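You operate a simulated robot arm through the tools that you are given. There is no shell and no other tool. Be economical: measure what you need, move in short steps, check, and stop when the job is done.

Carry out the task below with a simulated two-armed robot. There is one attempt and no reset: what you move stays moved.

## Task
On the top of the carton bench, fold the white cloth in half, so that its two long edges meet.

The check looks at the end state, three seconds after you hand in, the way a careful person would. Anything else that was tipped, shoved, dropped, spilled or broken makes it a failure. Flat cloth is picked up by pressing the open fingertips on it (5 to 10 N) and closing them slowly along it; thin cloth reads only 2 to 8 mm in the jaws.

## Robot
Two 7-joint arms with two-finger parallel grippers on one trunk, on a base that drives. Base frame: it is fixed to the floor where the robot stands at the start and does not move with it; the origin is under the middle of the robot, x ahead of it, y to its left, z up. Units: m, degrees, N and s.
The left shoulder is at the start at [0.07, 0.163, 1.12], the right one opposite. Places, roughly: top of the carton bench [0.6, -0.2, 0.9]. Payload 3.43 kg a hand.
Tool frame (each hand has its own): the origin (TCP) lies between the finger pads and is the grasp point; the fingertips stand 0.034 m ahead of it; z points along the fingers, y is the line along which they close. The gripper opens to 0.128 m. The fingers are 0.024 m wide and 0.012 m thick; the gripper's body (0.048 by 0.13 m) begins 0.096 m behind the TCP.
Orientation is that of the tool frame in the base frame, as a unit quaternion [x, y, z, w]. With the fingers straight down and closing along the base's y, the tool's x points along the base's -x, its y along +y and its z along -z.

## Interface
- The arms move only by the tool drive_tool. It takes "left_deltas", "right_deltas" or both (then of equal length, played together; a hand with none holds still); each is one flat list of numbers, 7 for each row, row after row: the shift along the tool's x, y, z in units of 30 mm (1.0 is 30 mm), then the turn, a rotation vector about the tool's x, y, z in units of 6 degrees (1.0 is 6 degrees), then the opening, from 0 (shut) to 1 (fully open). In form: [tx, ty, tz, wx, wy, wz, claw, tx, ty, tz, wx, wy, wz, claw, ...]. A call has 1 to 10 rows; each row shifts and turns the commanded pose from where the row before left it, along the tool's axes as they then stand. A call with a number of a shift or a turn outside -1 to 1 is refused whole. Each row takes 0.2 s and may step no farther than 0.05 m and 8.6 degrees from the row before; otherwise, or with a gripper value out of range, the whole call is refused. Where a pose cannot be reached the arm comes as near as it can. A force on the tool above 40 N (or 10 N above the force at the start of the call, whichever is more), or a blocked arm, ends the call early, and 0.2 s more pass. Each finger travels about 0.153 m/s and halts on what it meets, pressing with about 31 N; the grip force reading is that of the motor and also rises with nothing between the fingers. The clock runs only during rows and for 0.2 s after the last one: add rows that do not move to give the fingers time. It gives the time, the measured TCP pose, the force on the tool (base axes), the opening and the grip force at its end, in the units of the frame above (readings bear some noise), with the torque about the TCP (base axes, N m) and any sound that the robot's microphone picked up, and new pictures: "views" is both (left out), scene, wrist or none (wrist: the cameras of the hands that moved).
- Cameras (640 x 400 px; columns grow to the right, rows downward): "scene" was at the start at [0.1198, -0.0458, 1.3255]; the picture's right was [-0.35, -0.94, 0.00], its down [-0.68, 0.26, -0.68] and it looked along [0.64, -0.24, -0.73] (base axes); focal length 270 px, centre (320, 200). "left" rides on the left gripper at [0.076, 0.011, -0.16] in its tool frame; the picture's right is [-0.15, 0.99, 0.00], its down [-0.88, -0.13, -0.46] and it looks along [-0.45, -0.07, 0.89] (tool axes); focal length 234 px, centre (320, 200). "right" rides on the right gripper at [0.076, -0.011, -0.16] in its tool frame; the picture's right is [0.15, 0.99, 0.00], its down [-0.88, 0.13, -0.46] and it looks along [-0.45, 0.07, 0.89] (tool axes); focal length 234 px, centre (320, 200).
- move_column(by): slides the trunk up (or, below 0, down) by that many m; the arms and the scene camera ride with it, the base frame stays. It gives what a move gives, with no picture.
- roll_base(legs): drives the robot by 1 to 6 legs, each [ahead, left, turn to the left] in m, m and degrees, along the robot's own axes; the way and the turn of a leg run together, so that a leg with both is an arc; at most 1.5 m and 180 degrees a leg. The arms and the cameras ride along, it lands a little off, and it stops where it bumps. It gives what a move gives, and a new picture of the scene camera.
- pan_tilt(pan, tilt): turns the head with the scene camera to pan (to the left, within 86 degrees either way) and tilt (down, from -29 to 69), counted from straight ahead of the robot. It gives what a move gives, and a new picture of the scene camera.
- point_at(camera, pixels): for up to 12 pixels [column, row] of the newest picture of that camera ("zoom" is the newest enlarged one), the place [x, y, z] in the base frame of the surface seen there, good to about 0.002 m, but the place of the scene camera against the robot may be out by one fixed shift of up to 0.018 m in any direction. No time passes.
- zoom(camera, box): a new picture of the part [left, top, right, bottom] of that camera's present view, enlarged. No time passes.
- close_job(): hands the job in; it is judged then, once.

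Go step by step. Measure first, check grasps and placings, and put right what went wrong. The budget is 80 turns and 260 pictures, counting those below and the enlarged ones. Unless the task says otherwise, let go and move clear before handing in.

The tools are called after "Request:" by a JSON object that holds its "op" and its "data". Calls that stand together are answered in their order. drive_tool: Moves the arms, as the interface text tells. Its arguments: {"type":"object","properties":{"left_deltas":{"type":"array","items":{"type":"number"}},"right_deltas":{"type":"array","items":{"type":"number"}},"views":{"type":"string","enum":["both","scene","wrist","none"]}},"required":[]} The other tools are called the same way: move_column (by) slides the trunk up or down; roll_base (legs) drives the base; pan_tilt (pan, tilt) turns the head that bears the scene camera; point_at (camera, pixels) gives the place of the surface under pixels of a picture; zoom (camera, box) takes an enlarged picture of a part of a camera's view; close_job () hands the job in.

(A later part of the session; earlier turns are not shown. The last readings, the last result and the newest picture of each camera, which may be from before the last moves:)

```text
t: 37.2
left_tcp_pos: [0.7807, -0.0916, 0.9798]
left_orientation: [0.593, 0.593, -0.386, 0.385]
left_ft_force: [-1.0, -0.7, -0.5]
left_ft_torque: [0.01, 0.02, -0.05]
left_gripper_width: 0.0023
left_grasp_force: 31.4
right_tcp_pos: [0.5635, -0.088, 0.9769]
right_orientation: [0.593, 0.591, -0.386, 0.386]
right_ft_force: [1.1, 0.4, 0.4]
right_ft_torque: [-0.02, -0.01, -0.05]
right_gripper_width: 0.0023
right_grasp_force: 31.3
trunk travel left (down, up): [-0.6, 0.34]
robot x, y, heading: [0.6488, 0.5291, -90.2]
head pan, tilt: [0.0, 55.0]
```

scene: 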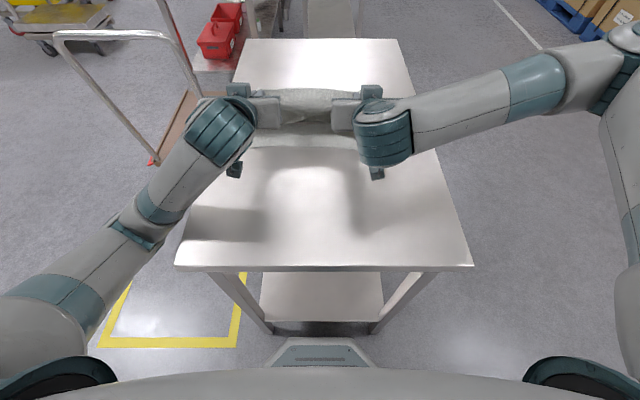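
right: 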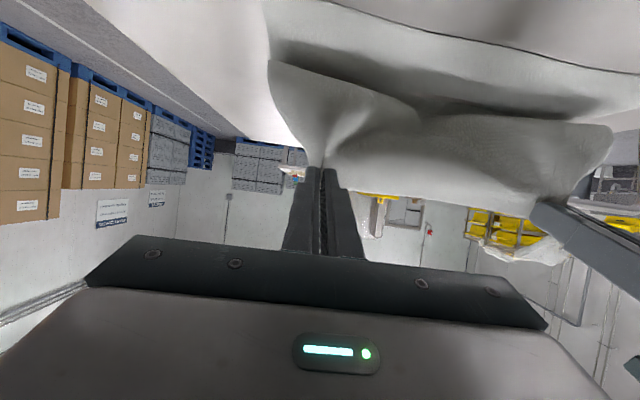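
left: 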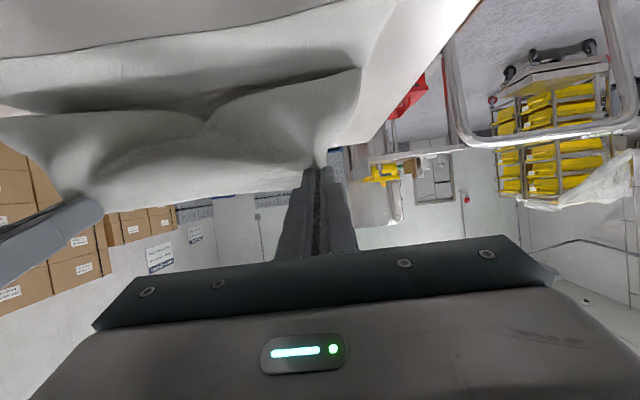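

The cloth is folding over well, with the bend at the far side and the near edge flat. I'll descend along the arc toward the near edge, stopping partway to check.

Request:
{"op": "drive_tool", "data": {"left_deltas": [0.44, 0, -0.06, 0, 0.1, 0, 0, 0.44, 0, -0.06, 0, 0.1, 0, 0, 0.44, 0, -0.06, 0, 0.1, 0, 0, 0.44, 0, -0.06, 0, 0.1, 0, 0, 0.44, 0, -0.06, 0, 0.1, 0, 0], "right_deltas": [0.44, 0, -0.06, 0, 0.1, 0, 0, 0.44, 0, -0.06, 0, 0.1, 0, 0, 0.44, 0, -0.06, 0, 0.1, 0, 0, 0.44, 0, -0.06, 0, 0.1, 0, 0, 0.44, 0, -0.06, 0, 0.1, 0, 0], "views": "both"}}

Request:
{"op": "zoom", "data": {"camera": "scene", "box": [220, 60, 420, 190]}}

```text
t: 38.2
left_tcp_pos: [0.8151, -0.0866, 0.999]
left_orientation: [0.568, 0.585, -0.402, 0.416]
left_ft_force: [-31.9, 2.8, -10.1]
left_ft_torque: [0.4, 0.43, -1.05]
left_gripper_width: 0.0029
left_grasp_force: 30.6
right_tcp_pos: [0.5935, -0.0663, 0.9376]
right_orientation: [0.588, 0.609, -0.364, 0.389]
right_ft_force: [32.1, -3.5, 9.2]
right_ft_torque: [-0.37, -0.66, 0.89]
right_gripper_width: 0.0027
right_grasp_force: 30.8
trunk travel left (down, up): [-0.6, 0.34]
robot x, y, heading: [0.6519, 0.5235, -88.8]
head pan, tilt: [0.0, 55.0]
stopped in row 5 (right hand): the force on the tool passed its limit (the readings are from after the stop); the commanded pose is now the measured one
```

scene: 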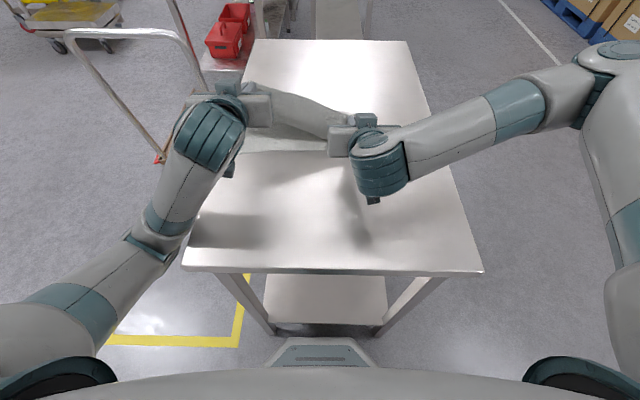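
right: 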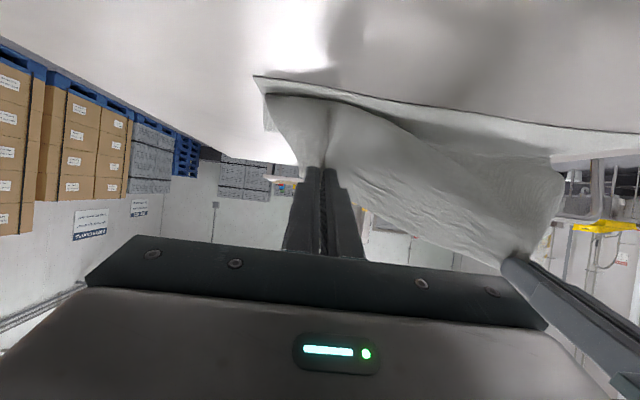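
left: 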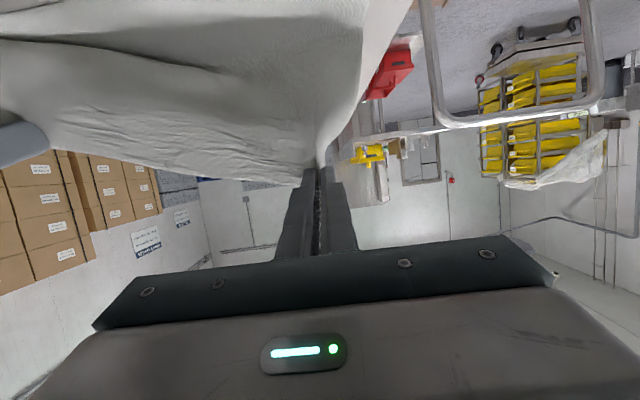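

```text
3.08 times, centred on (320, 125) of scene
```

zoom: 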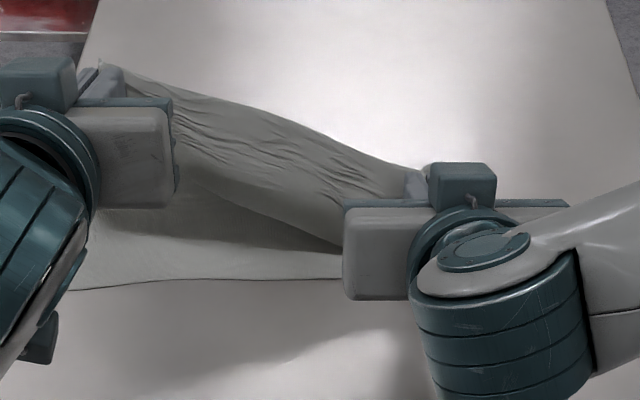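

The left arm ran out of posture, drifted up and sideways, and tightened the cloth to 32 N between the hands. I'll relax first by bringing the left down, back and less tilted, with the right shifting back too.

Request:
{"op": "drive_tool", "data": {"left_deltas": [0.17, -0.25, 0.25, 0, 0.25, 0, 0, 0.17, -0.25, 0.25, 0, 0.25, 0, 0, 0.17, -0.25, 0.25, 0, 0.25, 0, 0, 0.17, -0.25, 0.25, 0, 0.25, 0, 0], "right_deltas": [0, -0.15, 0, 0, 0, 0, 0, 0, -0.15, 0, 0, 0, 0, 0, 0, -0.15, 0, 0, 0, 0, 0, 0, -0.15, 0, 0, 0, 0, 0], "views": "scene"}}

```text
t: 38.6
left_tcp_pos: [0.8245, -0.0907, 0.9999]
left_orientation: [0.567, 0.589, -0.395, 0.418]
left_ft_force: [-29.6, 3.4, -10.0]
left_ft_torque: [0.32, 0.45, -1.02]
left_gripper_width: 0.0029
left_grasp_force: 30.8
right_tcp_pos: [0.6029, -0.0671, 0.9394]
right_orientation: [0.583, 0.611, -0.361, 0.395]
right_ft_force: [30.2, -4.3, 8.9]
right_ft_torque: [-0.35, -0.65, 0.93]
right_gripper_width: 0.0025
right_grasp_force: 31.0
trunk travel left (down, up): [-0.6, 0.34]
robot x, y, heading: [0.6562, 0.5168, -88.4]
head pan, tilt: [0.0, 55.0]
stopped in row 2 (right hand): the force on the tool passed its limit (the readings are from after the stop); the commanded pose is now the measured one
```

scene: 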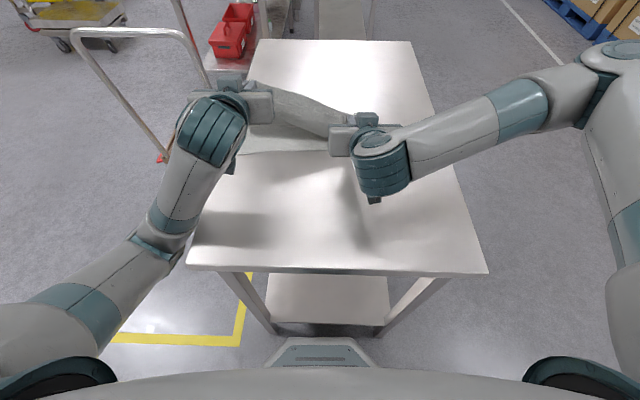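

The base itself has crept (heading -88.4), so something may be pushing. I'll look at both arms' surroundings before moving anything.

Request:
{"op": "pan_tilt", "data": {"pan": 35, "tilt": 45}}

Request:
{"op": "pan_tilt", "data": {"pan": -45, "tilt": 45}}

```text
t: 39.6
left_tcp_pos: [0.8251, -0.0905, 0.9993]
left_orientation: [0.567, 0.591, -0.396, 0.415]
left_ft_force: [-36.7, 4.4, -10.9]
left_ft_torque: [0.4, 0.55, -1.21]
left_gripper_width: 0.003
left_grasp_force: 31.5
right_tcp_pos: [0.6016, -0.0668, 0.9411]
right_orientation: [0.585, 0.611, -0.365, 0.389]
right_ft_force: [36.6, -5.3, 9.9]
right_ft_torque: [-0.41, -0.76, 1.08]
right_gripper_width: 0.0026
right_grasp_force: 30.8
trunk travel left (down, up): [-0.6, 0.34]
robot x, y, heading: [0.6579, 0.5199, -88.5]
head pan, tilt: [35.0, 45.0]
```

scene: 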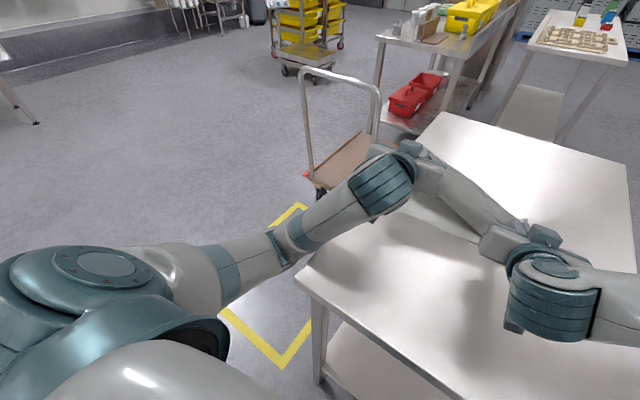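

```text
t: 41.1
left_tcp_pos: [0.825, -0.0903, 0.9983]
left_orientation: [0.568, 0.591, -0.396, 0.414]
left_ft_force: [-37.3, 4.7, -10.4]
left_ft_torque: [0.42, 0.55, -1.19]
left_gripper_width: 0.0027
left_grasp_force: 30.9
right_tcp_pos: [0.6018, -0.0674, 0.9411]
right_orientation: [0.585, 0.611, -0.365, 0.389]
right_ft_force: [36.8, -5.5, 10.8]
right_ft_torque: [-0.41, -0.74, 1.08]
right_gripper_width: 0.0024
right_grasp_force: 31.2
trunk travel left (down, up): [-0.6, 0.34]
robot x, y, heading: [0.655, 0.5196, -88.7]
head pan, tilt: [-45.0, 45.0]
```

scene: 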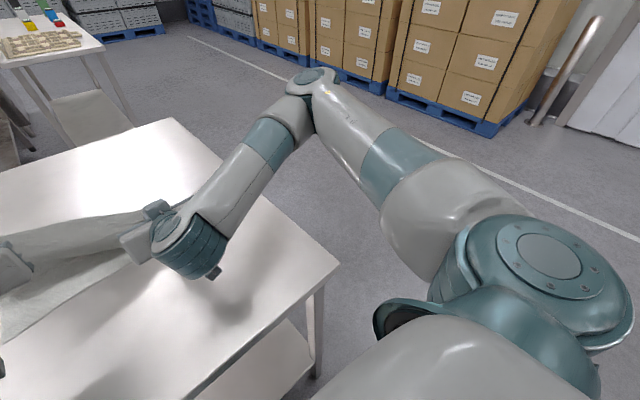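

The left forearm appears to press on the bench's side edge near (298,275), which explains the base creep. I'll relax by moving the right hand up toward the left while both hands back off toward the far side.

Request:
{"op": "drive_tool", "data": {"left_deltas": [0, 0, 0, 0, 0, 0, 0, -0.1, 0, 0.23, 0, 0.1, 0, 0, -0.1, 0, 0.23, 0, 0.1, 0, 0, -0.1, 0, 0.23, 0, 0.1, 0, 0, -0.1, 0, 0.23, 0, 0.1, 0, 0], "right_deltas": [-0.27, 0.2, 0, 0, 0, 0, 0, -0.3, 0.1, 0.1, 0, 0, 0, 0, -0.3, 0.1, 0.1, 0, 0, 0, 0, -0.3, 0, 0.1, 0, 0, 0, 0, -0.2, 0, 0.1, 0, 0, 0, 0], "views": "wrist"}}

```text
t: 42.5
left_tcp_pos: [0.8455, -0.1173, 1.001]
left_orientation: [0.568, 0.604, -0.374, 0.415]
left_ft_force: [-10.8, 1.4, -1.8]
left_ft_torque: [0.06, 0.17, -0.37]
left_gripper_width: 0.0027
left_grasp_force: 30.8
right_tcp_pos: [0.6232, -0.0949, 0.9725]
right_orientation: [0.58, 0.615, -0.361, 0.394]
right_ft_force: [10.1, -1.3, 1.0]
right_ft_torque: [-0.07, -0.21, 0.28]
right_gripper_width: 0.0025
right_grasp_force: 30.7
trunk travel left (down, up): [-0.6, 0.34]
robot x, y, heading: [0.6582, 0.5199, -87.4]
head pan, tilt: [-45.0, 45.0]
stopped in row 5 (left hand): the arm was blocked; the commanded pose is now the measured one
```

right: 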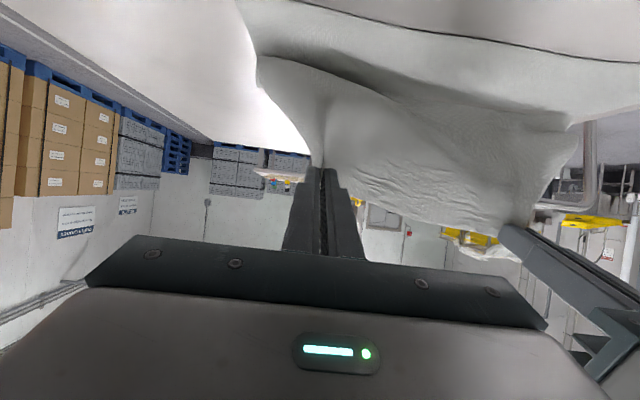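
left: 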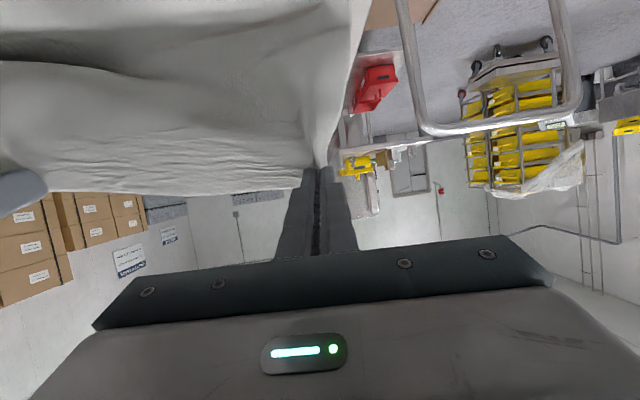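

The left arm is still blocked with its link wedged by the bench edge. I'll look there closely.

Request:
{"op": "pan_tilt", "data": {"pan": 35, "tilt": 62}}

Request:
{"op": "zoom", "data": {"camera": "scene", "box": [200, 20, 440, 200]}}

```text
t: 44.1
left_tcp_pos: [0.8457, -0.118, 1.003]
left_orientation: [0.567, 0.605, -0.375, 0.414]
left_ft_force: [-13.8, 1.7, -1.5]
left_ft_torque: [0.06, 0.28, -0.46]
left_gripper_width: 0.0022
left_grasp_force: 30.3
right_tcp_pos: [0.6229, -0.0935, 0.9738]
right_orientation: [0.581, 0.614, -0.365, 0.391]
right_ft_force: [12.8, -1.2, 2.0]
right_ft_torque: [-0.05, -0.27, 0.39]
right_gripper_width: 0.0025
right_grasp_force: 30.7
trunk travel left (down, up): [-0.6, 0.34]
robot x, y, heading: [0.6614, 0.5181, -87.6]
head pan, tilt: [35.0, 62.0]
```

scene: 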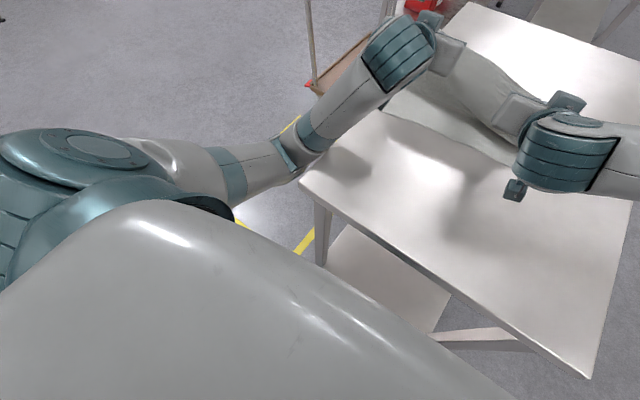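

```text
2.22 times, centred on (320, 110) of scene
```

zoom: 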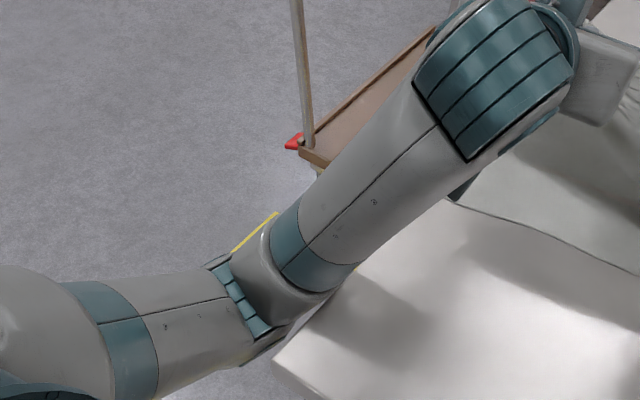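

The left elbow sits low and presses on the bench's side edge near (290,170). Shifting the base to its left should free it; I'll check the trolley's clearance first.

Request:
{"op": "point_at", "data": {"camera": "scene", "pixels": [[310, 20], [314, 70], [308, 86], [375, 20], [385, 85], [330, 130], [295, 165], [303, 182], [240, 180], [380, 60]]}}

```text
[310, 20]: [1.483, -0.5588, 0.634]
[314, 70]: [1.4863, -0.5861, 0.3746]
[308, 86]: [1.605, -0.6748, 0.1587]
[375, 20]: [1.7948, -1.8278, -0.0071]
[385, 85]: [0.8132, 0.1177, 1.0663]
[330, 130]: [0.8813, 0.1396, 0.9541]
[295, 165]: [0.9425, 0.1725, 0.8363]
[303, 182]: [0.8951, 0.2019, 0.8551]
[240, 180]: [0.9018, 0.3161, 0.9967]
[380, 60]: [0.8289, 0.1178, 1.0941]
```

The trolley is far (x≈1.48), and the elbow's top is at (0.94,0.17,0.84), right beside the bench edge. I'll slide the base 6 cm to its left with the hands riding along.

Request:
{"op": "roll_base", "data": {"legs": [[0, 0.06, 0]]}}

```text
t: 45.0
left_tcp_pos: [0.8915, -0.1221, 0.9979]
left_orientation: [0.573, 0.603, -0.374, 0.41]
left_ft_force: [-4.9, 0.5, -1.2]
left_ft_torque: [0.06, 0.12, -0.22]
left_gripper_width: 0.0028
left_grasp_force: 31.5
right_tcp_pos: [0.6726, -0.0975, 0.9683]
right_orientation: [0.585, 0.613, -0.36, 0.389]
right_ft_force: [5.6, -0.2, 0.9]
right_ft_torque: [-0.02, -0.11, 0.07]
right_gripper_width: 0.0025
right_grasp_force: 31.4
trunk travel left (down, up): [-0.6, 0.34]
robot x, y, heading: [0.7199, 0.522, -87.8]
head pan, tilt: [35.0, 62.0]
```

scene: 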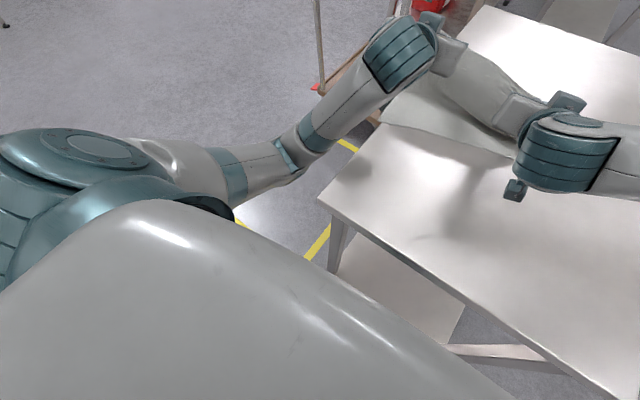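

The arm is free, with only 5 N of tension left. I'll bring both hands level, slightly back toward the far side, and reduce the tilt to raise the elbows.

Request:
{"op": "drive_tool", "data": {"left_deltas": [-0.083, 0, 0.144, 0, 0.42, 0, 0, -0.083, 0, 0.144, 0, 0.42, 0, 0, -0.083, 0, 0.144, 0, 0.42, 0, 0, -0.083, 0, 0.144, 0, 0.42, 0, 0, -0.083, 0, 0.144, 0, 0.42, 0, 0, -0.083, 0, 0.144, 0, 0.42, 0, 0], "right_deltas": [-0.307, 0.02, 0.175, 0, 0.38, 0, 0, -0.307, 0.02, 0.175, 0, 0.38, 0, 0, -0.307, 0.02, 0.175, 0, 0.38, 0, 0, -0.307, 0.02, 0.175, 0, 0.38, 0, 0, -0.307, 0.02, 0.175, 0, 0.38, 0, 0, -0.307, 0.02, 0.175, 0, 0.38, 0, 0], "views": "wrist"}}

Request:
{"op": "pan_tilt", "data": {"pan": 0, "tilt": 55}}

```text
t: 46.5
left_tcp_pos: [0.8923, -0.1517, 0.9985]
left_orientation: [0.617, 0.652, -0.294, 0.327]
left_ft_force: [-1.1, -0.1, 0.3]
left_ft_torque: [0.0, 0.05, -0.02]
left_gripper_width: 0.0023
left_grasp_force: 31.1
right_tcp_pos: [0.6756, -0.1538, 0.9992]
right_orientation: [0.624, 0.656, -0.287, 0.314]
right_ft_force: [-0.1, -0.6, 0.1]
right_ft_torque: [0.04, 0.04, -0.04]
right_gripper_width: 0.0025
right_grasp_force: 31.1
trunk travel left (down, up): [-0.6, 0.34]
robot x, y, heading: [0.7158, 0.5208, -87.9]
head pan, tilt: [35.0, 62.0]
```

right: 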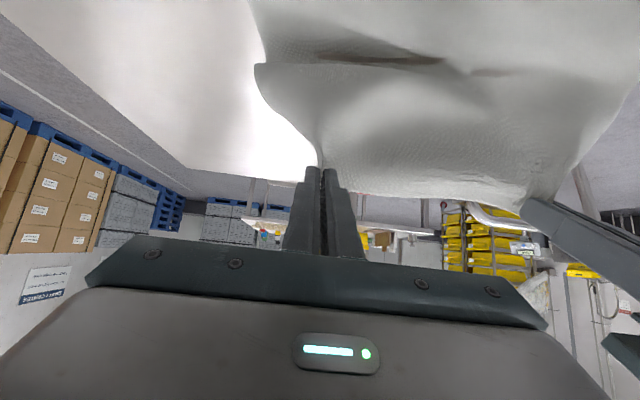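
left: 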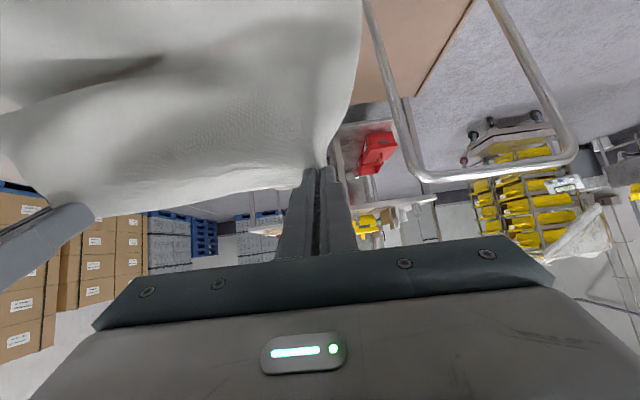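

```text
t: 47.5
left_tcp_pos: [0.893, -0.1516, 0.9987]
left_orientation: [0.616, 0.652, -0.295, 0.329]
left_ft_force: [-0.2, -0.3, -0.2]
left_ft_torque: [0.0, 0.03, 0.0]
left_gripper_width: 0.0023
left_grasp_force: 30.8
right_tcp_pos: [0.678, -0.1532, 0.9992]
right_orientation: [0.624, 0.655, -0.288, 0.314]
right_ft_force: [0.6, -0.2, 0.4]
right_ft_torque: [0.03, 0.06, -0.04]
right_gripper_width: 0.0026
right_grasp_force: 31.3
trunk travel left (down, up): [-0.6, 0.34]
robot x, y, heading: [0.7179, 0.5227, -88.1]
head pan, tilt: [0.0, 55.0]
```

scene: 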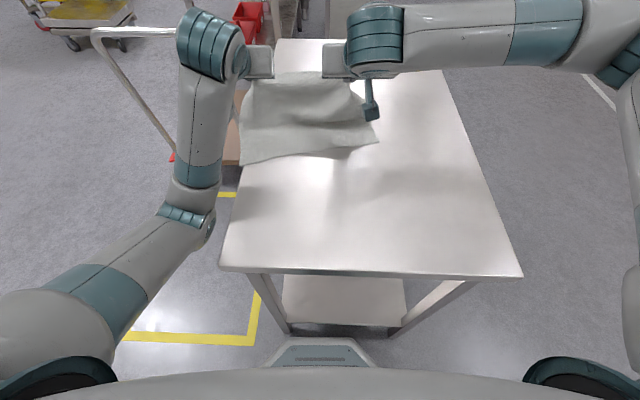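

Everything is relaxed, but the cloth's near-left corner (240,163) now slightly overhangs the bench side. I'll square the base, then draw the held edge back to the far side and toward -x to straighten the sheet.

Request:
{"op": "roll_base", "data": {"legs": [[0, 0, -2]]}}

Request:
{"op": "drive_tool", "data": {"left_deltas": [-0.2, -0.15, 0.27, 0, 0.45, 0, 0, -0.23, -0.15, 0.24, 0, 0.45, 0, 0, -0.25, -0.15, 0.22, 0, 0.45, 0, 0, -0.27, -0.15, 0.19, 0, 0.45, 0, 0, -0.29, -0.15, 0.17, 0, 0.45, 0, 0, -0.3, -0.15, 0.15, 0, 0.45, 0, 0, -0.31, -0.15, 0.12, 0, 0.45, 0, 0, -0.32, -0.15, 0.1, 0, 0.45, 0, 0, -0.33, -0.15, 0.08, 0, 0.45, 0, 0, -0.33, -0.15, 0.05, 0, 0.45, 0, 0], "right_deltas": [-0.2, -0.15, 0.27, 0, 0.45, 0, 0, -0.23, -0.15, 0.24, 0, 0.45, 0, 0, -0.25, -0.15, 0.22, 0, 0.45, 0, 0, -0.27, -0.15, 0.19, 0, 0.45, 0, 0, -0.29, -0.15, 0.17, 0, 0.45, 0, 0, -0.3, -0.15, 0.15, 0, 0.45, 0, 0, -0.31, -0.15, 0.12, 0, 0.45, 0, 0, -0.32, -0.15, 0.1, 0, 0.45, 0, 0, -0.33, -0.15, 0.08, 0, 0.45, 0, 0, -0.33, -0.15, 0.05, 0, 0.45, 0, 0], "views": "scene"}}

```text
t: 48.2
left_tcp_pos: [0.8688, -0.158, 0.9988]
left_orientation: [0.628, 0.642, -0.3, 0.323]
left_ft_force: [-0.4, -0.2, -0.5]
left_ft_torque: [-0.01, 0.02, 0.04]
left_gripper_width: 0.0024
left_grasp_force: 30.9
right_tcp_pos: [0.6545, -0.15, 1.0006]
right_orientation: [0.635, 0.643, -0.294, 0.31]
right_ft_force: [-0.8, 0.7, 0.1]
right_ft_torque: [-0.01, 0.0, -0.01]
right_gripper_width: 0.0022
right_grasp_force: 30.8
trunk travel left (down, up): [-0.6, 0.34]
robot x, y, heading: [0.7169, 0.5229, -90.1]
head pan, tilt: [0.0, 55.0]
```

scene: 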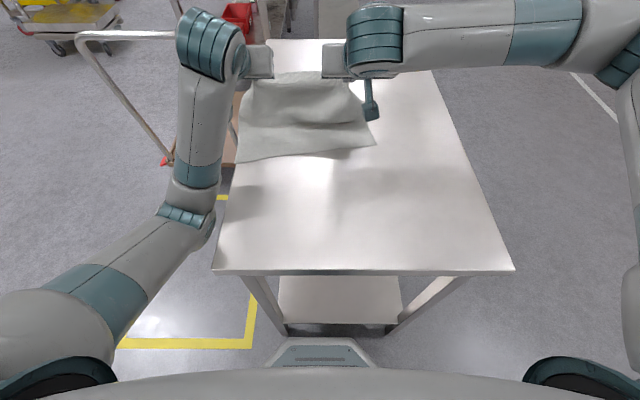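

```text
t: 50.4
left_tcp_pos: [0.8294, -0.2596, 1.0135]
left_orientation: [0.681, 0.699, -0.145, 0.164]
left_ft_force: [-0.2, 0.0, 0.0]
left_ft_torque: [0.02, 0.02, 0.0]
left_gripper_width: 0.0025
left_grasp_force: 30.6
right_tcp_pos: [0.6103, -0.2518, 1.0155]
right_orientation: [0.685, 0.699, -0.136, 0.151]
right_ft_force: [0.6, -0.5, -0.5]
right_ft_torque: [-0.01, 0.03, -0.02]
right_gripper_width: 0.0024
right_grasp_force: 30.6
trunk travel left (down, up): [-0.6, 0.34]
robot x, y, heading: [0.7138, 0.5221, -89.7]
head pan, tilt: [0.0, 55.0]
```

scene: 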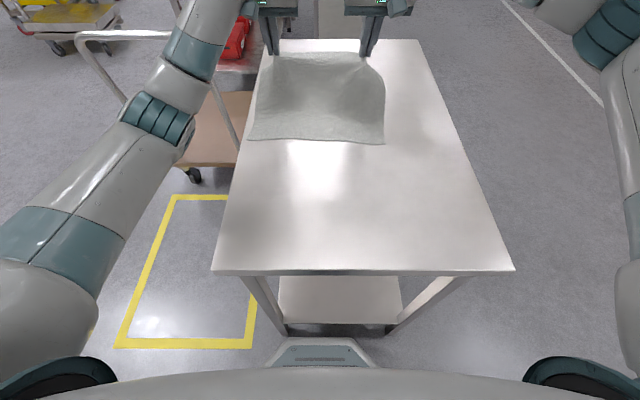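

The sheet is straight again with its near edge between (248,140) and (385,144). I'll measure it and then back the base 14 cm so that the elbows clear the bench while the edge is carried over.

Request:
{"op": "point_at", "data": {"camera": "scene", "pixels": [[251, 138], [317, 139], [383, 142], [215, 270], [511, 268], [285, 100], [330, 110]]}}

Request:
{"op": "roll_base", "data": {"legs": [[-0.14, 0, 0]]}}

```text
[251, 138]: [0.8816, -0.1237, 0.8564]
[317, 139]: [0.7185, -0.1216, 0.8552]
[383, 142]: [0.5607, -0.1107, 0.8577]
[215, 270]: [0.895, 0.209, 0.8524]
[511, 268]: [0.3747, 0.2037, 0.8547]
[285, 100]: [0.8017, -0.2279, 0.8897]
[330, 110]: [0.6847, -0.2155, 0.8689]
```

```text
t: 51.8
left_tcp_pos: [0.8307, -0.1192, 1.014]
left_orientation: [0.68, 0.7, -0.145, 0.165]
left_ft_force: [0.7, 0.4, -1.4]
left_ft_torque: [-0.02, 0.01, -0.01]
left_gripper_width: 0.0027
left_grasp_force: 31.3
right_tcp_pos: [0.6115, -0.1129, 1.0157]
right_orientation: [0.685, 0.7, -0.137, 0.15]
right_ft_force: [0.1, 1.4, 0.4]
right_ft_torque: [-0.01, 0.0, -0.01]
right_gripper_width: 0.0024
right_grasp_force: 31.0
trunk travel left (down, up): [-0.6, 0.34]
robot x, y, heading: [0.7161, 0.6606, -89.8]
head pan, tilt: [0.0, 55.0]
```

scene: 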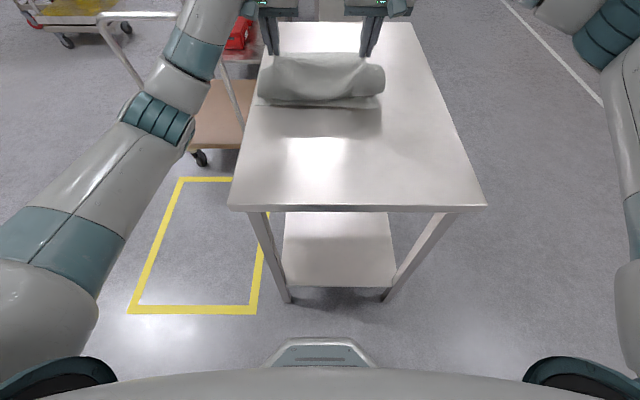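

The bench is unmoved and the elbows now stay behind it. The slack bulges toward me, so I'll tilt the fingers to about 66 degrees in place and move slightly farther out so the sheet hangs on the far side.

Request:
{"op": "drive_tool", "data": {"left_deltas": [-0.02, 0, 0.138, 0, -0.68, 0, 0, -0.01, 0, 0.139, 0, -0.68, 0, 0, 0, 0, 0.14, 0, -0.68, 0, 0, 0.009, 0, 0.139, 0, -0.68, 0, 0, 0.019, 0, 0.138, 0, -0.68, 0, 0, 0.029, 0, 0.137, 0, -0.68, 0, 0, 0.038, 0, 0.135, 0, -0.68, 0, 0, 0.047, 0, 0.131, 0, -0.68, 0, 0, 0.056, 0, 0.128, 0, -0.68, 0, 0, 0.065, 0, 0.124, 0, -0.68, 0, 0], "right_deltas": [-0.02, 0, 0.138, 0, -0.68, 0, 0, -0.01, 0, 0.139, 0, -0.68, 0, 0, 0, 0, 0.14, 0, -0.68, 0, 0, 0.009, 0, 0.139, 0, -0.68, 0, 0, 0.019, 0, 0.138, 0, -0.68, 0, 0, 0.029, 0, 0.137, 0, -0.68, 0, 0, 0.038, 0, 0.135, 0, -0.68, 0, 0, 0.047, 0, 0.131, 0, -0.68, 0, 0, 0.056, 0, 0.128, 0, -0.68, 0, 0, 0.065, 0, 0.124, 0, -0.68, 0, 0], "views": "both"}}

```text
t: 54.0
left_tcp_pos: [0.831, -0.1417, 0.9794]
left_orientation: [0.587, 0.598, -0.373, 0.397]
left_ft_force: [-0.7, -0.7, -0.6]
left_ft_torque: [0.03, 0.02, -0.02]
left_gripper_width: 0.0025
left_grasp_force: 30.9
right_tcp_pos: [0.6123, -0.1352, 0.9811]
right_orientation: [0.595, 0.603, -0.368, 0.385]
right_ft_force: [0.4, 0.2, -0.5]
right_ft_torque: [0.01, 0.02, 0.0]
right_gripper_width: 0.0027
right_grasp_force: 30.9
trunk travel left (down, up): [-0.6, 0.34]
robot x, y, heading: [0.7164, 0.6601, -89.9]
head pan, tilt: [0.0, 55.0]
```

scene: 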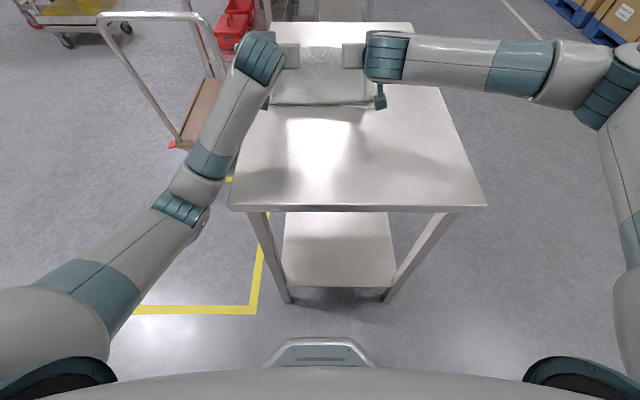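
right: 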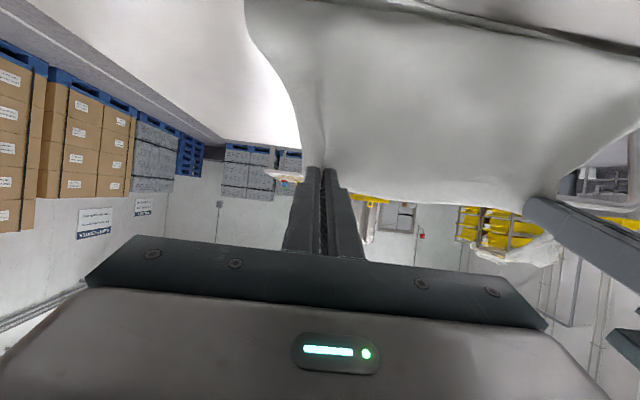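
left: 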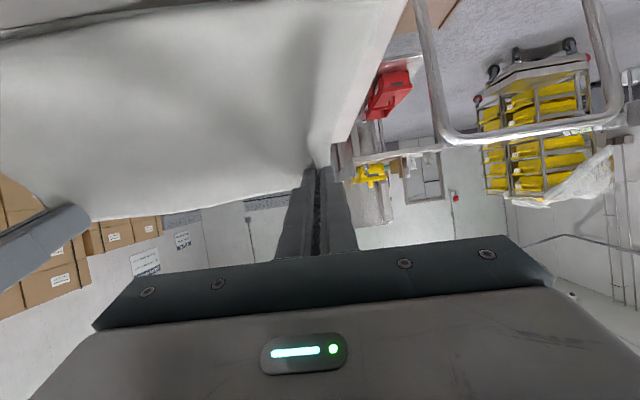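

The slack is hanging as a loop toward me, so the fold line would land too close. I'll pull the edge back to directly above the true fold line (y≈-0.23) at half-width height, so the sheet hangs straight before swinging it down.

Request:
{"op": "drive_tool", "data": {"left_deltas": [-0.248, 0, 0.285, 0, 0, 0, 0, -0.248, 0, 0.285, 0, 0, 0, 0, -0.248, 0, 0.285, 0, 0, 0, 0, -0.248, 0, 0.285, 0, 0, 0, 0, -0.248, 0, 0.285, 0, 0, 0, 0, -0.248, 0, 0.285, 0, 0, 0, 0, 0, 0, 0, 0, 0, 0, 0], "right_deltas": [-0.248, 0, 0.285, 0, 0, 0, 0, -0.248, 0, 0.285, 0, 0, 0, 0, -0.248, 0, 0.285, 0, 0, 0, 0, -0.248, 0, 0.285, 0, 0, 0, 0, -0.248, 0, 0.285, 0, 0, 0, 0, -0.248, 0, 0.285, 0, 0, 0, 0, 0, 0, 0, 0, 0, 0, 0], "views": "both"}}

Request:
{"op": "zoom", "data": {"camera": "scene", "box": [220, 20, 420, 150]}}

```text
t: 55.6
left_tcp_pos: [0.8328, -0.2085, 0.9997]
left_orientation: [0.586, 0.598, -0.374, 0.399]
left_ft_force: [-0.8, 0.5, -0.2]
left_ft_torque: [-0.01, 0.03, 0.01]
left_gripper_width: 0.0024
left_grasp_force: 30.6
right_tcp_pos: [0.6136, -0.1992, 0.998]
right_orientation: [0.595, 0.603, -0.368, 0.385]
right_ft_force: [0.3, -0.3, 0.5]
right_ft_torque: [0.02, 0.04, 0.01]
right_gripper_width: 0.0022
right_grasp_force: 30.6
trunk travel left (down, up): [-0.6, 0.34]
robot x, y, heading: [0.7176, 0.6615, -89.7]
head pan, tilt: [0.0, 55.0]
```

scene: 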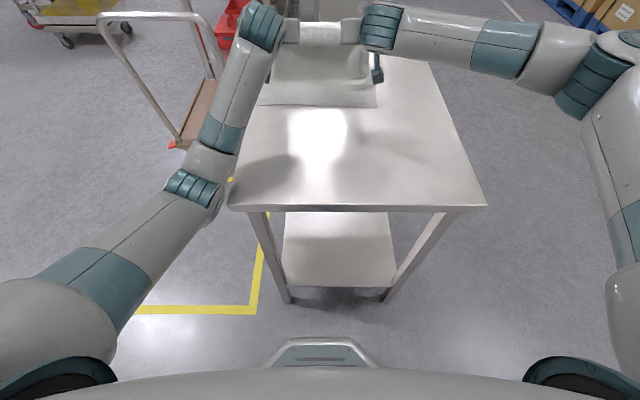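
right: 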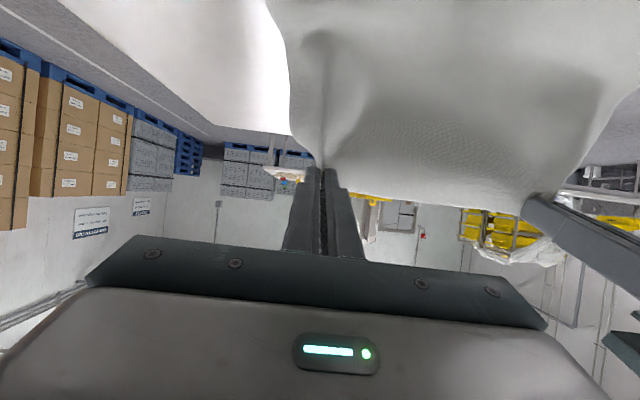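
left: 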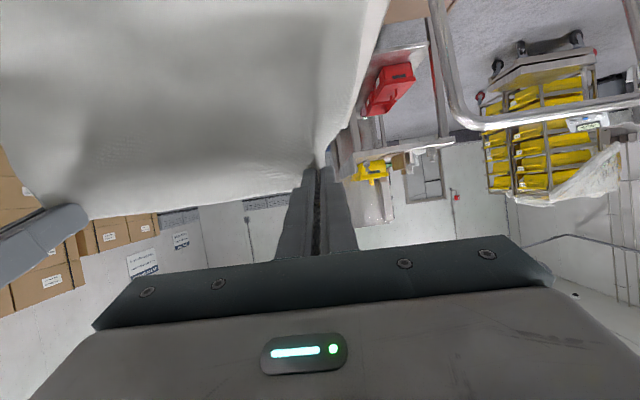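

```text
3.08 times, centred on (320, 85) of scene
```

zoom: 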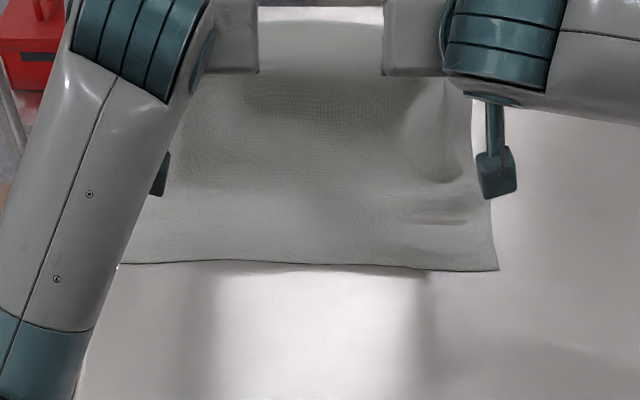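

The sheet now rises smoothly from the table. I'll measure its profile along the middle.

Request:
{"op": "point_at", "data": {"camera": "zoom", "pixels": [[320, 259], [320, 235], [320, 210], [320, 190], [320, 165], [320, 140], [320, 110], [320, 85], [320, 50], [320, 25], [130, 259], [495, 266]]}}

```text
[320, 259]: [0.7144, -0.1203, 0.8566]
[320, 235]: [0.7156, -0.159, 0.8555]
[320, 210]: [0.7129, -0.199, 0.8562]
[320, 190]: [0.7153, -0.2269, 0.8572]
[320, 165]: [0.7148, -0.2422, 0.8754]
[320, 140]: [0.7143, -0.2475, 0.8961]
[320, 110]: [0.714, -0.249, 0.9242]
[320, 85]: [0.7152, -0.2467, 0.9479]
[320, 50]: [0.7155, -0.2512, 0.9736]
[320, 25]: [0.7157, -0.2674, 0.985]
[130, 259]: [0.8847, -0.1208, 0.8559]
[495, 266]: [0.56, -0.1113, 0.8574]
```

The sheet stands vertical right at the half line (scene y≈-0.246 against near edge -0.120). I'll now swing the held edge over and down on a circular path about that fold line.

Request:
{"op": "drive_tool", "data": {"left_deltas": [0.328, 0, -0.31, 0, 0, 0, 0, 0.328, 0, -0.31, 0, 0, 0, 0, 0.328, 0, -0.31, 0, 0, 0, 0, 0.328, 0, -0.31, 0, 0, 0, 0, 0.328, 0, -0.31, 0, 0, 0, 0, 0.35, 0, -0.126, 0, 0.133, 0, 0, 0.35, 0, -0.126, 0, 0.133, 0, 0, 0.35, 0, -0.126, 0, 0.133, 0, 0, 0.35, 0, -0.126, 0, 0.133, 0, 0, 0.35, 0, -0.126, 0, 0.133, 0, 0], "right_deltas": [0.328, 0, -0.31, 0, 0, 0, 0, 0.328, 0, -0.31, 0, 0, 0, 0, 0.328, 0, -0.31, 0, 0, 0, 0, 0.328, 0, -0.31, 0, 0, 0, 0, 0.328, 0, -0.31, 0, 0, 0, 0, 0.35, 0, -0.126, 0, 0.133, 0, 0, 0.35, 0, -0.126, 0, 0.133, 0, 0, 0.35, 0, -0.126, 0, 0.133, 0, 0, 0.35, 0, -0.126, 0, 0.133, 0, 0, 0.35, 0, -0.126, 0, 0.133, 0, 0], "views": "both"}}

Request:
{"op": "zoom", "data": {"camera": "scene", "box": [220, 20, 420, 150]}}

```text
t: 58.0
left_tcp_pos: [0.9342, -0.1248, 0.9454]
left_orientation: [0.558, 0.642, -0.335, 0.405]
left_ft_force: [-15.6, -0.2, -1.0]
left_ft_torque: [0.01, 0.38, -0.46]
left_gripper_width: 0.0028
left_grasp_force: 30.9
right_tcp_pos: [0.7082, -0.1345, 0.9343]
right_orientation: [0.57, 0.65, -0.326, 0.383]
right_ft_force: [15.9, 0.4, 1.4]
right_ft_torque: [-0.02, -0.3, 0.43]
right_gripper_width: 0.0026
right_grasp_force: 30.6
trunk travel left (down, up): [-0.6, 0.34]
robot x, y, heading: [0.7235, 0.6241, -83.8]
head pan, tilt: [0.0, 55.0]
stopped in row 10 (left hand): the arm was blocked; the commanded pose is now the measured one
```

scene: 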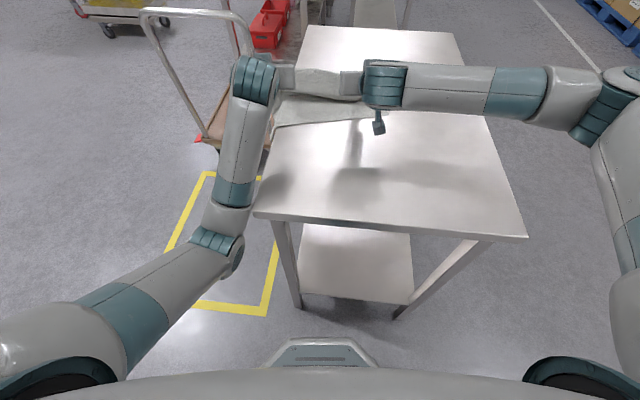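
right: 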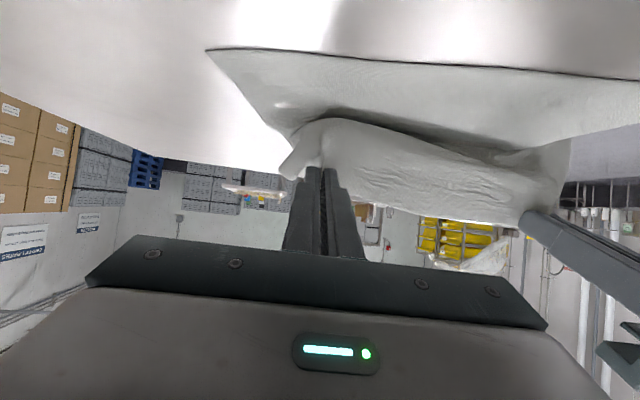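
left: 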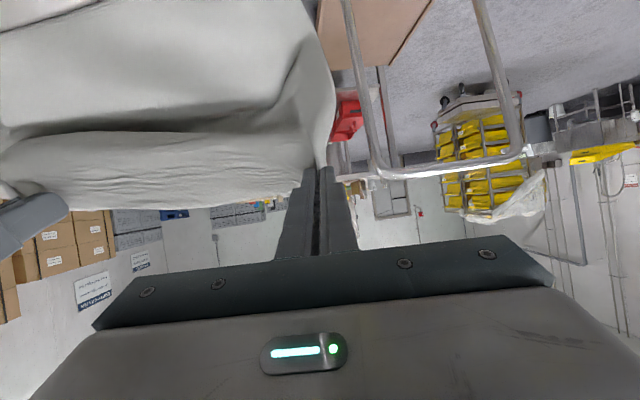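

```text
3.08 times, centred on (320, 85) of scene
```

zoom: 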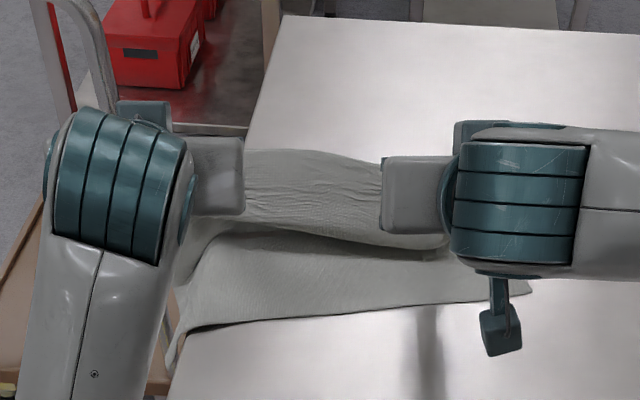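

The left forearm met the bench corner again and twisted the base (heading -83.8). I'll free it by sliding the base left, then raise the trunk so the elbows pass above the bench, lifting the whole cloth to re-lay it.

Request:
{"op": "roll_base", "data": {"legs": [[0, 0.06, 0]]}}

Request:
{"op": "move_column", "data": {"by": 0.1}}

Request:
{"op": "move_column", "data": {"by": 0.15}}

Request:
{"op": "pan_tilt", "data": {"pan": 0, "tilt": 50}}

```text
t: 58.9
left_tcp_pos: [0.9756, -0.1252, 0.945]
left_orientation: [0.565, 0.639, -0.336, 0.4]
left_ft_force: [-12.4, -0.2, -0.2]
left_ft_torque: [-0.03, 0.32, -0.47]
left_gripper_width: 0.0029
left_grasp_force: 31.4
right_tcp_pos: [0.7513, -0.1331, 0.9362]
right_orientation: [0.576, 0.645, -0.328, 0.38]
right_ft_force: [13.1, -0.7, 0.6]
right_ft_torque: [0.02, -0.24, 0.32]
right_gripper_width: 0.0026
right_grasp_force: 31.3
trunk travel left (down, up): [-0.6, 0.34]
robot x, y, heading: [0.7824, 0.6261, -84.3]
head pan, tilt: [0.0, 55.0]
```

scene: 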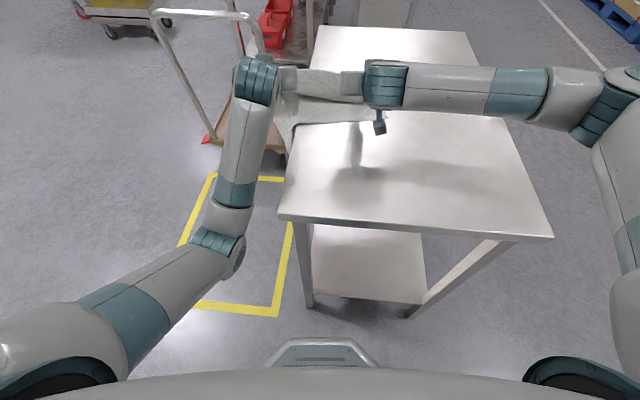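

```text
t: 60.3
left_tcp_pos: [0.9754, -0.1247, 1.0434]
left_orientation: [0.564, 0.64, -0.334, 0.401]
left_ft_force: [-9.8, -0.6, -0.6]
left_ft_torque: [0.03, 0.24, -0.32]
left_gripper_width: 0.0025
left_grasp_force: 31.0
right_tcp_pos: [0.7503, -0.1336, 1.0339]
right_orientation: [0.575, 0.646, -0.327, 0.381]
right_ft_force: [10.0, 0.8, -0.3]
right_ft_torque: [-0.06, -0.22, 0.26]
right_gripper_width: 0.0023
right_grasp_force: 31.1
trunk travel left (down, up): [-0.7, 0.24]
robot x, y, heading: [0.7797, 0.6258, -84.3]
head pan, tilt: [0.0, 55.0]
```

```text
t: 62.0
left_tcp_pos: [0.9759, -0.126, 1.1934]
left_orientation: [0.565, 0.639, -0.336, 0.4]
left_ft_force: [-11.5, -0.4, -0.7]
left_ft_torque: [-0.01, 0.26, -0.38]
left_gripper_width: 0.0028
left_grasp_force: 31.2
right_tcp_pos: [0.7517, -0.1335, 1.1836]
right_orientation: [0.576, 0.646, -0.327, 0.38]
right_ft_force: [10.7, 0.4, 0.5]
right_ft_torque: [-0.03, -0.26, 0.31]
right_gripper_width: 0.0025
right_grasp_force: 30.9
trunk travel left (down, up): [-0.85, 0.09]
robot x, y, heading: [0.7805, 0.6284, -84.3]
head pan, tilt: [0.0, 55.0]
```

```text
t: 62.7
left_tcp_pos: [0.9752, -0.1239, 1.1957]
left_orientation: [0.565, 0.639, -0.336, 0.4]
left_ft_force: [-11.8, -0.8, -1.7]
left_ft_torque: [-0.01, 0.27, -0.39]
left_gripper_width: 0.0025
left_grasp_force: 30.7
right_tcp_pos: [0.7505, -0.1335, 1.1847]
right_orientation: [0.576, 0.645, -0.328, 0.38]
right_ft_force: [11.1, -0.2, 0.2]
right_ft_torque: [-0.02, -0.27, 0.3]
right_gripper_width: 0.0027
right_grasp_force: 31.0
trunk travel left (down, up): [-0.85, 0.09]
robot x, y, heading: [0.778, 0.629, -84.2]
head pan, tilt: [0.0, 50.0]
```

scene: 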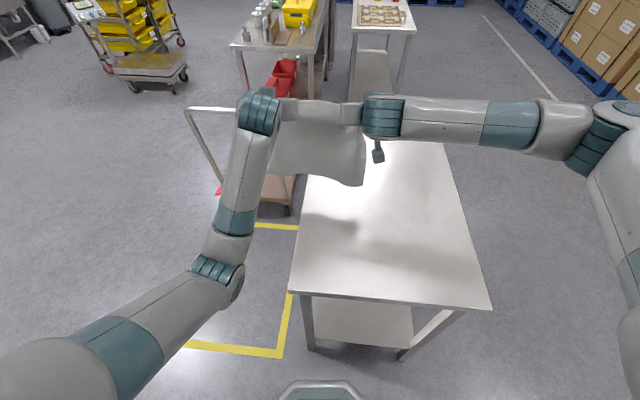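

The cloth hangs free from both hands. I'll ease the hand spacing, square the base up, slide it right so the cloth is over the bench middle, and measure elbow height.

Request:
{"op": "drive_tool", "data": {"right_deltas": [0, 0.15, -0.08, 0, 0, 0, 0, 0, 0.15, -0.08, 0, 0, 0, 0, 0, 0, 0, 0, 0, 0, 0], "views": "none"}}

Request:
{"op": "move_column", "data": {"by": 0.08}}

Request:
{"op": "roll_base", "data": {"legs": [[0, 0, -5.8], [0, -0.14, 0]]}}

Request:
{"op": "point_at", "data": {"camera": "scene", "pixels": [[215, 268], [232, 240], [238, 200], [235, 280], [290, 290], [490, 305], [270, 170], [362, 183]]}}

```text
t: 63.5
left_tcp_pos: [0.9772, -0.1236, 1.1951]
left_orientation: [0.564, 0.639, -0.335, 0.401]
left_ft_force: [-2.2, 0.2, -0.4]
left_ft_torque: [0.02, 0.07, -0.06]
left_gripper_width: 0.0025
left_grasp_force: 31.1
right_tcp_pos: [0.7571, -0.1279, 1.1865]
right_orientation: [0.577, 0.645, -0.328, 0.379]
right_ft_force: [1.9, 0.7, 0.3]
right_ft_torque: [-0.04, -0.05, 0.03]
right_gripper_width: 0.0027
right_grasp_force: 30.5
trunk travel left (down, up): [-0.85, 0.09]
robot x, y, heading: [0.7794, 0.6283, -84.1]
head pan, tilt: [0.0, 50.0]
```

```text
t: 64.6
left_tcp_pos: [0.9754, -0.1234, 1.2753]
left_orientation: [0.564, 0.639, -0.335, 0.401]
left_ft_force: [-0.2, -0.8, -0.2]
left_ft_torque: [0.02, 0.0, -0.01]
left_gripper_width: 0.0026
left_grasp_force: 30.9
right_tcp_pos: [0.7591, -0.1272, 1.2672]
right_orientation: [0.576, 0.645, -0.327, 0.38]
right_ft_force: [0.0, 0.3, 0.1]
right_ft_torque: [-0.02, -0.02, -0.01]
right_gripper_width: 0.0024
right_grasp_force: 31.1
trunk travel left (down, up): [-0.93, 0.01]
robot x, y, heading: [0.7807, 0.6237, -84.3]
head pan, tilt: [0.0, 50.0]
```

```text
t: 66.5
left_tcp_pos: [0.7633, -0.1394, 1.2741]
left_orientation: [0.596, 0.61, -0.355, 0.383]
left_ft_force: [1.0, -0.4, -0.1]
left_ft_torque: [0.01, 0.01, -0.03]
left_gripper_width: 0.0023
left_grasp_force: 30.5
right_tcp_pos: [0.5473, -0.1214, 1.2669]
right_orientation: [0.607, 0.617, -0.346, 0.363]
right_ft_force: [0.1, 0.3, -0.6]
right_ft_torque: [-0.02, 0.02, -0.03]
right_gripper_width: 0.0023
right_grasp_force: 30.8
trunk travel left (down, up): [-0.93, 0.01]
robot x, y, heading: [0.6451, 0.6266, -89.9]
head pan, tilt: [0.0, 50.0]
```

scene: 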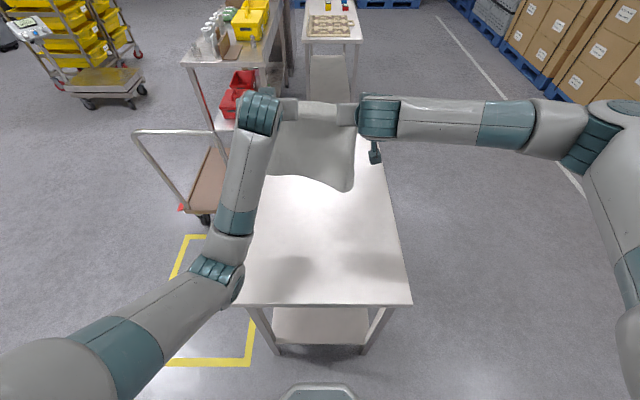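

```text
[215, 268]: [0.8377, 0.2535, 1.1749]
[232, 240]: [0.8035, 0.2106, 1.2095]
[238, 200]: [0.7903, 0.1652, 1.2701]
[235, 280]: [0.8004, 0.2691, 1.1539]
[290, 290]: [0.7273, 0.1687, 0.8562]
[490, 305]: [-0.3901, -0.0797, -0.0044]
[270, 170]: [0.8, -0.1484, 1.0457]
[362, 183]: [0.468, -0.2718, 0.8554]
```

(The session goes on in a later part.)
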